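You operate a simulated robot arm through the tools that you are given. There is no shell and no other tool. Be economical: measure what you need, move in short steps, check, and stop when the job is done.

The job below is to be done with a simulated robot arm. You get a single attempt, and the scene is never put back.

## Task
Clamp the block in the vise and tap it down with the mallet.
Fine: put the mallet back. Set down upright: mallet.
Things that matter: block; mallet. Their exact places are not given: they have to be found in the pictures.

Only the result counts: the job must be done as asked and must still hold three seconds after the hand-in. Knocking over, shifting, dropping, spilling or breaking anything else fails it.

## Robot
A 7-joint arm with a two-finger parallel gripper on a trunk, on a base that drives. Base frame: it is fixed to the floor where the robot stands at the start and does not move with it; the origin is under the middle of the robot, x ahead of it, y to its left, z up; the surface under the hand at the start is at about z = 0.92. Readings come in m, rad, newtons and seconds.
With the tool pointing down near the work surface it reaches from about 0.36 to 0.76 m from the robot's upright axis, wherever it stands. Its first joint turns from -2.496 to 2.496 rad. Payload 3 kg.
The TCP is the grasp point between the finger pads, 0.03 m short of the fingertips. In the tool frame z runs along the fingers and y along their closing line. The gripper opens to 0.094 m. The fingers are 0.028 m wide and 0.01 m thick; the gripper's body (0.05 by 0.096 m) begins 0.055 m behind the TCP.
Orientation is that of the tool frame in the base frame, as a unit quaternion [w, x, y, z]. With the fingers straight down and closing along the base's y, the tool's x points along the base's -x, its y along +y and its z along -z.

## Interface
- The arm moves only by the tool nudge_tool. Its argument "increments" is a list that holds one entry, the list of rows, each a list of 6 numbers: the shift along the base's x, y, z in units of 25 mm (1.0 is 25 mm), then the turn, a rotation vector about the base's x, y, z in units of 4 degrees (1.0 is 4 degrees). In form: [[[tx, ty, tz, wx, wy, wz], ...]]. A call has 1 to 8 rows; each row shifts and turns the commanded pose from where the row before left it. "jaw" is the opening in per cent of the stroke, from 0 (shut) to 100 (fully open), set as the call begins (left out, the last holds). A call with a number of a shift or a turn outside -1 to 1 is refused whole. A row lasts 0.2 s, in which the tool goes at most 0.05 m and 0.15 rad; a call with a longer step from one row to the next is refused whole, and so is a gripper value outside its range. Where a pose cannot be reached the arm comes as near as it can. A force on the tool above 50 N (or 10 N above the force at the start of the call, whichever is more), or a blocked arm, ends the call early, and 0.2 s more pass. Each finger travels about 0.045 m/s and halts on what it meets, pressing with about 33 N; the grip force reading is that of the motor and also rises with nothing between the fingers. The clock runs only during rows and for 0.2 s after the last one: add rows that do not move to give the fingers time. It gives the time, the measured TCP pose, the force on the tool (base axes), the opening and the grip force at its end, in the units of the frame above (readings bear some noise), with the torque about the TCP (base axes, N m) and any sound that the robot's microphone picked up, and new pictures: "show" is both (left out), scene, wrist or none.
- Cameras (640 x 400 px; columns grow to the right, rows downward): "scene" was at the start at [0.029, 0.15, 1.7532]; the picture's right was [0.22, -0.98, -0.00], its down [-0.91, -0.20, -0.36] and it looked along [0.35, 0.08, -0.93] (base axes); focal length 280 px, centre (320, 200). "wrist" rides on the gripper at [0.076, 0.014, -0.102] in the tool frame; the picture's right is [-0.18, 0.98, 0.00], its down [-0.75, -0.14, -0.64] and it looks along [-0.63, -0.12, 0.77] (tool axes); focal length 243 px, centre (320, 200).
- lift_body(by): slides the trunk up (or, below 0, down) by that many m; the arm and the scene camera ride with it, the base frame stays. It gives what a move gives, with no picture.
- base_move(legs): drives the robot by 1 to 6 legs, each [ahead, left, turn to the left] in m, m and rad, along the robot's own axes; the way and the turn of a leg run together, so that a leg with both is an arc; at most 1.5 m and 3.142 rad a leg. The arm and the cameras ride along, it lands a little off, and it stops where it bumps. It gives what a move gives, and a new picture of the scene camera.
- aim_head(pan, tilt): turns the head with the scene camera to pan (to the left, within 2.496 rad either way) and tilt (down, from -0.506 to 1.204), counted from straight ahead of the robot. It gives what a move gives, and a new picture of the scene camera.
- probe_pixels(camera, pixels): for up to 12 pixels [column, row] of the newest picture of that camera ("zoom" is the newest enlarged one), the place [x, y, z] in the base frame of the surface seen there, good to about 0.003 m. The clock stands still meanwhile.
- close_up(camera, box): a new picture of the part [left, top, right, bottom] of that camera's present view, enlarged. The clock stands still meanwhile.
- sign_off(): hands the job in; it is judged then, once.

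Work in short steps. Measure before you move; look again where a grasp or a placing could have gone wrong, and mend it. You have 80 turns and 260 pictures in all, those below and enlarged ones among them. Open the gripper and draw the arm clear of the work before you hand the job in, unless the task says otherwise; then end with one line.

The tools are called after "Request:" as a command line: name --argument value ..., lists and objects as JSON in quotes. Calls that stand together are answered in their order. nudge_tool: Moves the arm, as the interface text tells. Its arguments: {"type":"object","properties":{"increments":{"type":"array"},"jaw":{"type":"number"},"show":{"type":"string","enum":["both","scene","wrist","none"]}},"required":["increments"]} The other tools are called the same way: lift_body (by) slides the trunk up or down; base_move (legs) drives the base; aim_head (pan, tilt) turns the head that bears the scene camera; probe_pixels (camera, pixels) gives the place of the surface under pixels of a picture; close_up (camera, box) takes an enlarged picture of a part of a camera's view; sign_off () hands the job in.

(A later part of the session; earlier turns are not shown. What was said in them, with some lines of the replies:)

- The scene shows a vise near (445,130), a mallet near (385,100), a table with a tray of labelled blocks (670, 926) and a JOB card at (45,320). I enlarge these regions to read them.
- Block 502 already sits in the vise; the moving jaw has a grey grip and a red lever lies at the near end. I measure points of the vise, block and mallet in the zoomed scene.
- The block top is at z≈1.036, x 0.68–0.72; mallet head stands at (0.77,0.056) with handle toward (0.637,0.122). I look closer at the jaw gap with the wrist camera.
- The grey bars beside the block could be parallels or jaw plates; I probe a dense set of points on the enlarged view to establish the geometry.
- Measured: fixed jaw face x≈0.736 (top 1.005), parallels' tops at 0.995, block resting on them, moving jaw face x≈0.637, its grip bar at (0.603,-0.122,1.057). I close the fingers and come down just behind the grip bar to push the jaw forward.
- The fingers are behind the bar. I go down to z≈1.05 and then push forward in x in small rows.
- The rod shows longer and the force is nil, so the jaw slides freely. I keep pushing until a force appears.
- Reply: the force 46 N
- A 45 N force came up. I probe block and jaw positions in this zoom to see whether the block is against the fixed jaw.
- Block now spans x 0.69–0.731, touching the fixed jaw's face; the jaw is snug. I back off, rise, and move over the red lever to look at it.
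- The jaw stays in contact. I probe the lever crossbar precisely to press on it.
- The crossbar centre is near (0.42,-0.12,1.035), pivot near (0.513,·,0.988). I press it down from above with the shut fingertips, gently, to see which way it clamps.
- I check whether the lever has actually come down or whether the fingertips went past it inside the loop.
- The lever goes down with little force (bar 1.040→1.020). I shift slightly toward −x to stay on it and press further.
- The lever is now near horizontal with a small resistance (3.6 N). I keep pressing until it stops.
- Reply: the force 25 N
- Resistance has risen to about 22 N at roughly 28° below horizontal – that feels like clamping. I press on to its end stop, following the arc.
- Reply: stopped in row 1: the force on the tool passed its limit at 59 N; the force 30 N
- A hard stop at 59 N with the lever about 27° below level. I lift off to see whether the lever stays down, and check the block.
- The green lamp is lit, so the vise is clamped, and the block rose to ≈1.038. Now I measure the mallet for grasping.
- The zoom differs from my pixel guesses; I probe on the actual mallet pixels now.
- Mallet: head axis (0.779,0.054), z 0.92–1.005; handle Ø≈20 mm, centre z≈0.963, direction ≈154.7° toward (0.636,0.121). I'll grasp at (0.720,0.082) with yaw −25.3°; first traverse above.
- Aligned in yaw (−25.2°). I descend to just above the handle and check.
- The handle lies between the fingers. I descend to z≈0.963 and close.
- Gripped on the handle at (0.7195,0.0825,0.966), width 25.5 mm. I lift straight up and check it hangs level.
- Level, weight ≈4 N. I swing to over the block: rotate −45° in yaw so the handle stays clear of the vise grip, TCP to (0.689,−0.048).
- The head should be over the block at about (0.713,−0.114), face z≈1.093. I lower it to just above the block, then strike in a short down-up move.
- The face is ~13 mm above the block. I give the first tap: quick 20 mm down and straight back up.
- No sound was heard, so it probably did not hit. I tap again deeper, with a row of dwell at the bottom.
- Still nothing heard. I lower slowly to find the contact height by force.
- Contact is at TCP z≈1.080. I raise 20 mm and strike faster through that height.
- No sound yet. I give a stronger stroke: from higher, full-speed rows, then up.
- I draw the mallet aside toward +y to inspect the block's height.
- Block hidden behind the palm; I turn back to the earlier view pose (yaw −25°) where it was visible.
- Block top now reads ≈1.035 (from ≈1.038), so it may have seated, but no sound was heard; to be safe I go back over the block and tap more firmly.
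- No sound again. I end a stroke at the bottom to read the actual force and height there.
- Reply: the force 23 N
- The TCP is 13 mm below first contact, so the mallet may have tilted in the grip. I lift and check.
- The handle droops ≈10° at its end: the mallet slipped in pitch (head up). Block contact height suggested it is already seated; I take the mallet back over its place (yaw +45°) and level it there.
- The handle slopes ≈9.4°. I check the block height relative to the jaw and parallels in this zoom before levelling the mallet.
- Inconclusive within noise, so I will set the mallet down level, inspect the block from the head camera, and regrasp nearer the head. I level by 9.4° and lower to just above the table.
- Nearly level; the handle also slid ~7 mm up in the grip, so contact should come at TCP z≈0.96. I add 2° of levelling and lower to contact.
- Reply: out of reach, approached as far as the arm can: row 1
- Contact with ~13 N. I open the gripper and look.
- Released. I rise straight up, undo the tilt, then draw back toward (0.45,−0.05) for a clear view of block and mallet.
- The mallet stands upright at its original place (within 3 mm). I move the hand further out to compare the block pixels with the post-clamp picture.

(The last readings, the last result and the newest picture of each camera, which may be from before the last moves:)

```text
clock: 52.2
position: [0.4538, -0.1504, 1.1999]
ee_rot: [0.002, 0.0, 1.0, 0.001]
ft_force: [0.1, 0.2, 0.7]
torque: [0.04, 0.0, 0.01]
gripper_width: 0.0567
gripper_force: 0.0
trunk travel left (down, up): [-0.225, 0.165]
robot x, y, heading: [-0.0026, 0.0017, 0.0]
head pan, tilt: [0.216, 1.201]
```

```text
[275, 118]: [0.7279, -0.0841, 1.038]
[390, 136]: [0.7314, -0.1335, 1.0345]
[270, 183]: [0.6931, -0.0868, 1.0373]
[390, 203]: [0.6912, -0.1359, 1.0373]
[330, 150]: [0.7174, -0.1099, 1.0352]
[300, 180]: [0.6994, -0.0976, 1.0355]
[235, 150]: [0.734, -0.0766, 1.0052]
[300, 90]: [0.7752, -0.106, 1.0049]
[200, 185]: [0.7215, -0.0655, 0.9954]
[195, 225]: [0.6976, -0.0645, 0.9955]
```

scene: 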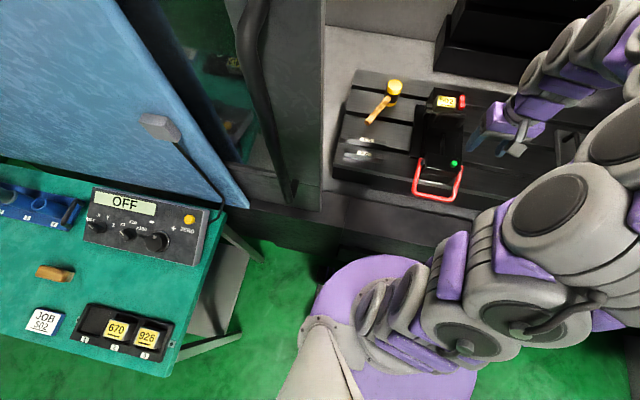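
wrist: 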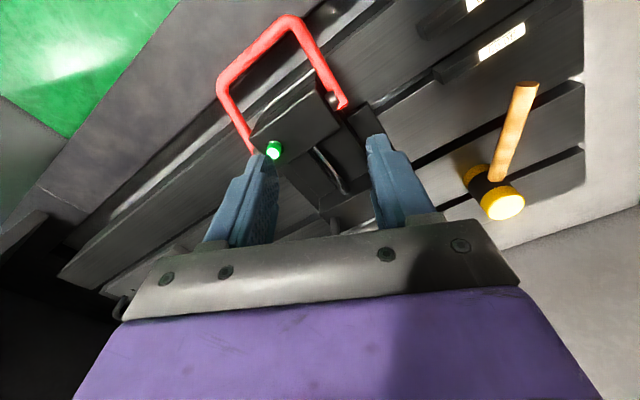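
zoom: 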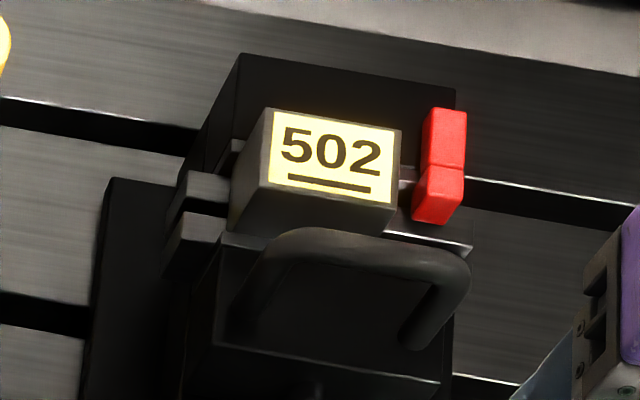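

Against fixed references, the label has moved down ~3–4 px from the post-clamp picture, i.e. about 2 mm lower. I average more probes of the top to confirm it is seated like before clamping (≈1.0356).

Request:
probe_pixels --camera "zoom" --pixels '[[285, 120], [310, 122], [340, 128], [370, 132], [385, 145], [280, 150], [310, 160], [350, 165], [380, 175], [290, 185], [330, 190], [370, 195]]'

Request:
probe_pixels --camera "zoom" --pixels '[[195, 180], [205, 185], [215, 190], [190, 190], [200, 195], [190, 220], [200, 225], [210, 230], [185, 230], [195, 235], [205, 220], [215, 180]]'

Request:
close_up --camera "scene" --box '[425, 90, 465, 117]'

```text
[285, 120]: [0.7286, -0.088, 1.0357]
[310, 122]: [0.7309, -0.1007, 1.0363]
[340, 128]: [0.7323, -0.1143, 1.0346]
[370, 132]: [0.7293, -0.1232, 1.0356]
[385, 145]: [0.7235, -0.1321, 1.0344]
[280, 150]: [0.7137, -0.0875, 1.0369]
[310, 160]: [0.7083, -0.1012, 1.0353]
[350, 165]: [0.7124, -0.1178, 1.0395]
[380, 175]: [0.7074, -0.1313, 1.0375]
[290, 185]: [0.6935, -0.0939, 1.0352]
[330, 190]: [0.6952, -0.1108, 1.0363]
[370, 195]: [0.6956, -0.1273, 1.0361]
```

```text
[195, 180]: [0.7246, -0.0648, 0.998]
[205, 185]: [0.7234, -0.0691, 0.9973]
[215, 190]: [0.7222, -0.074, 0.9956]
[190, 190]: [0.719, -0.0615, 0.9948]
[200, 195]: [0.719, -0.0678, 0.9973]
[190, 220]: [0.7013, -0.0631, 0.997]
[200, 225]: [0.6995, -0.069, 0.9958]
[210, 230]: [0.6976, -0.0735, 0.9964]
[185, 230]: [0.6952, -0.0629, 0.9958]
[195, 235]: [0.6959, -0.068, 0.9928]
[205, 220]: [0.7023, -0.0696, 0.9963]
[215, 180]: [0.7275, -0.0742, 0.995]
```

```text
14.81 times, centred on (445, 104) of scene
```

zoom: 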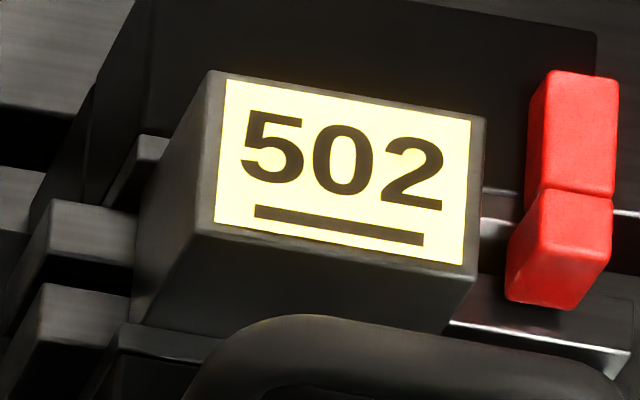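

Block top averages 1.0361 over the parallels' 0.996, which is 40 mm, so a 40 mm block (the height I assume from its 40 mm width) would be seated. The green lamp is still lit, the mallet is back upright, and the hand is open and clear, so I hand in.

Request:
sign_off

```text
The job is handed in.
```

I clamped block 502 in the vise and the lamp is green. I tapped it down with the mallet until its top read about 40 mm above the parallels. I took that as seated, but heard no tap. The mallet is standing upright within about 3 mm of where it started.
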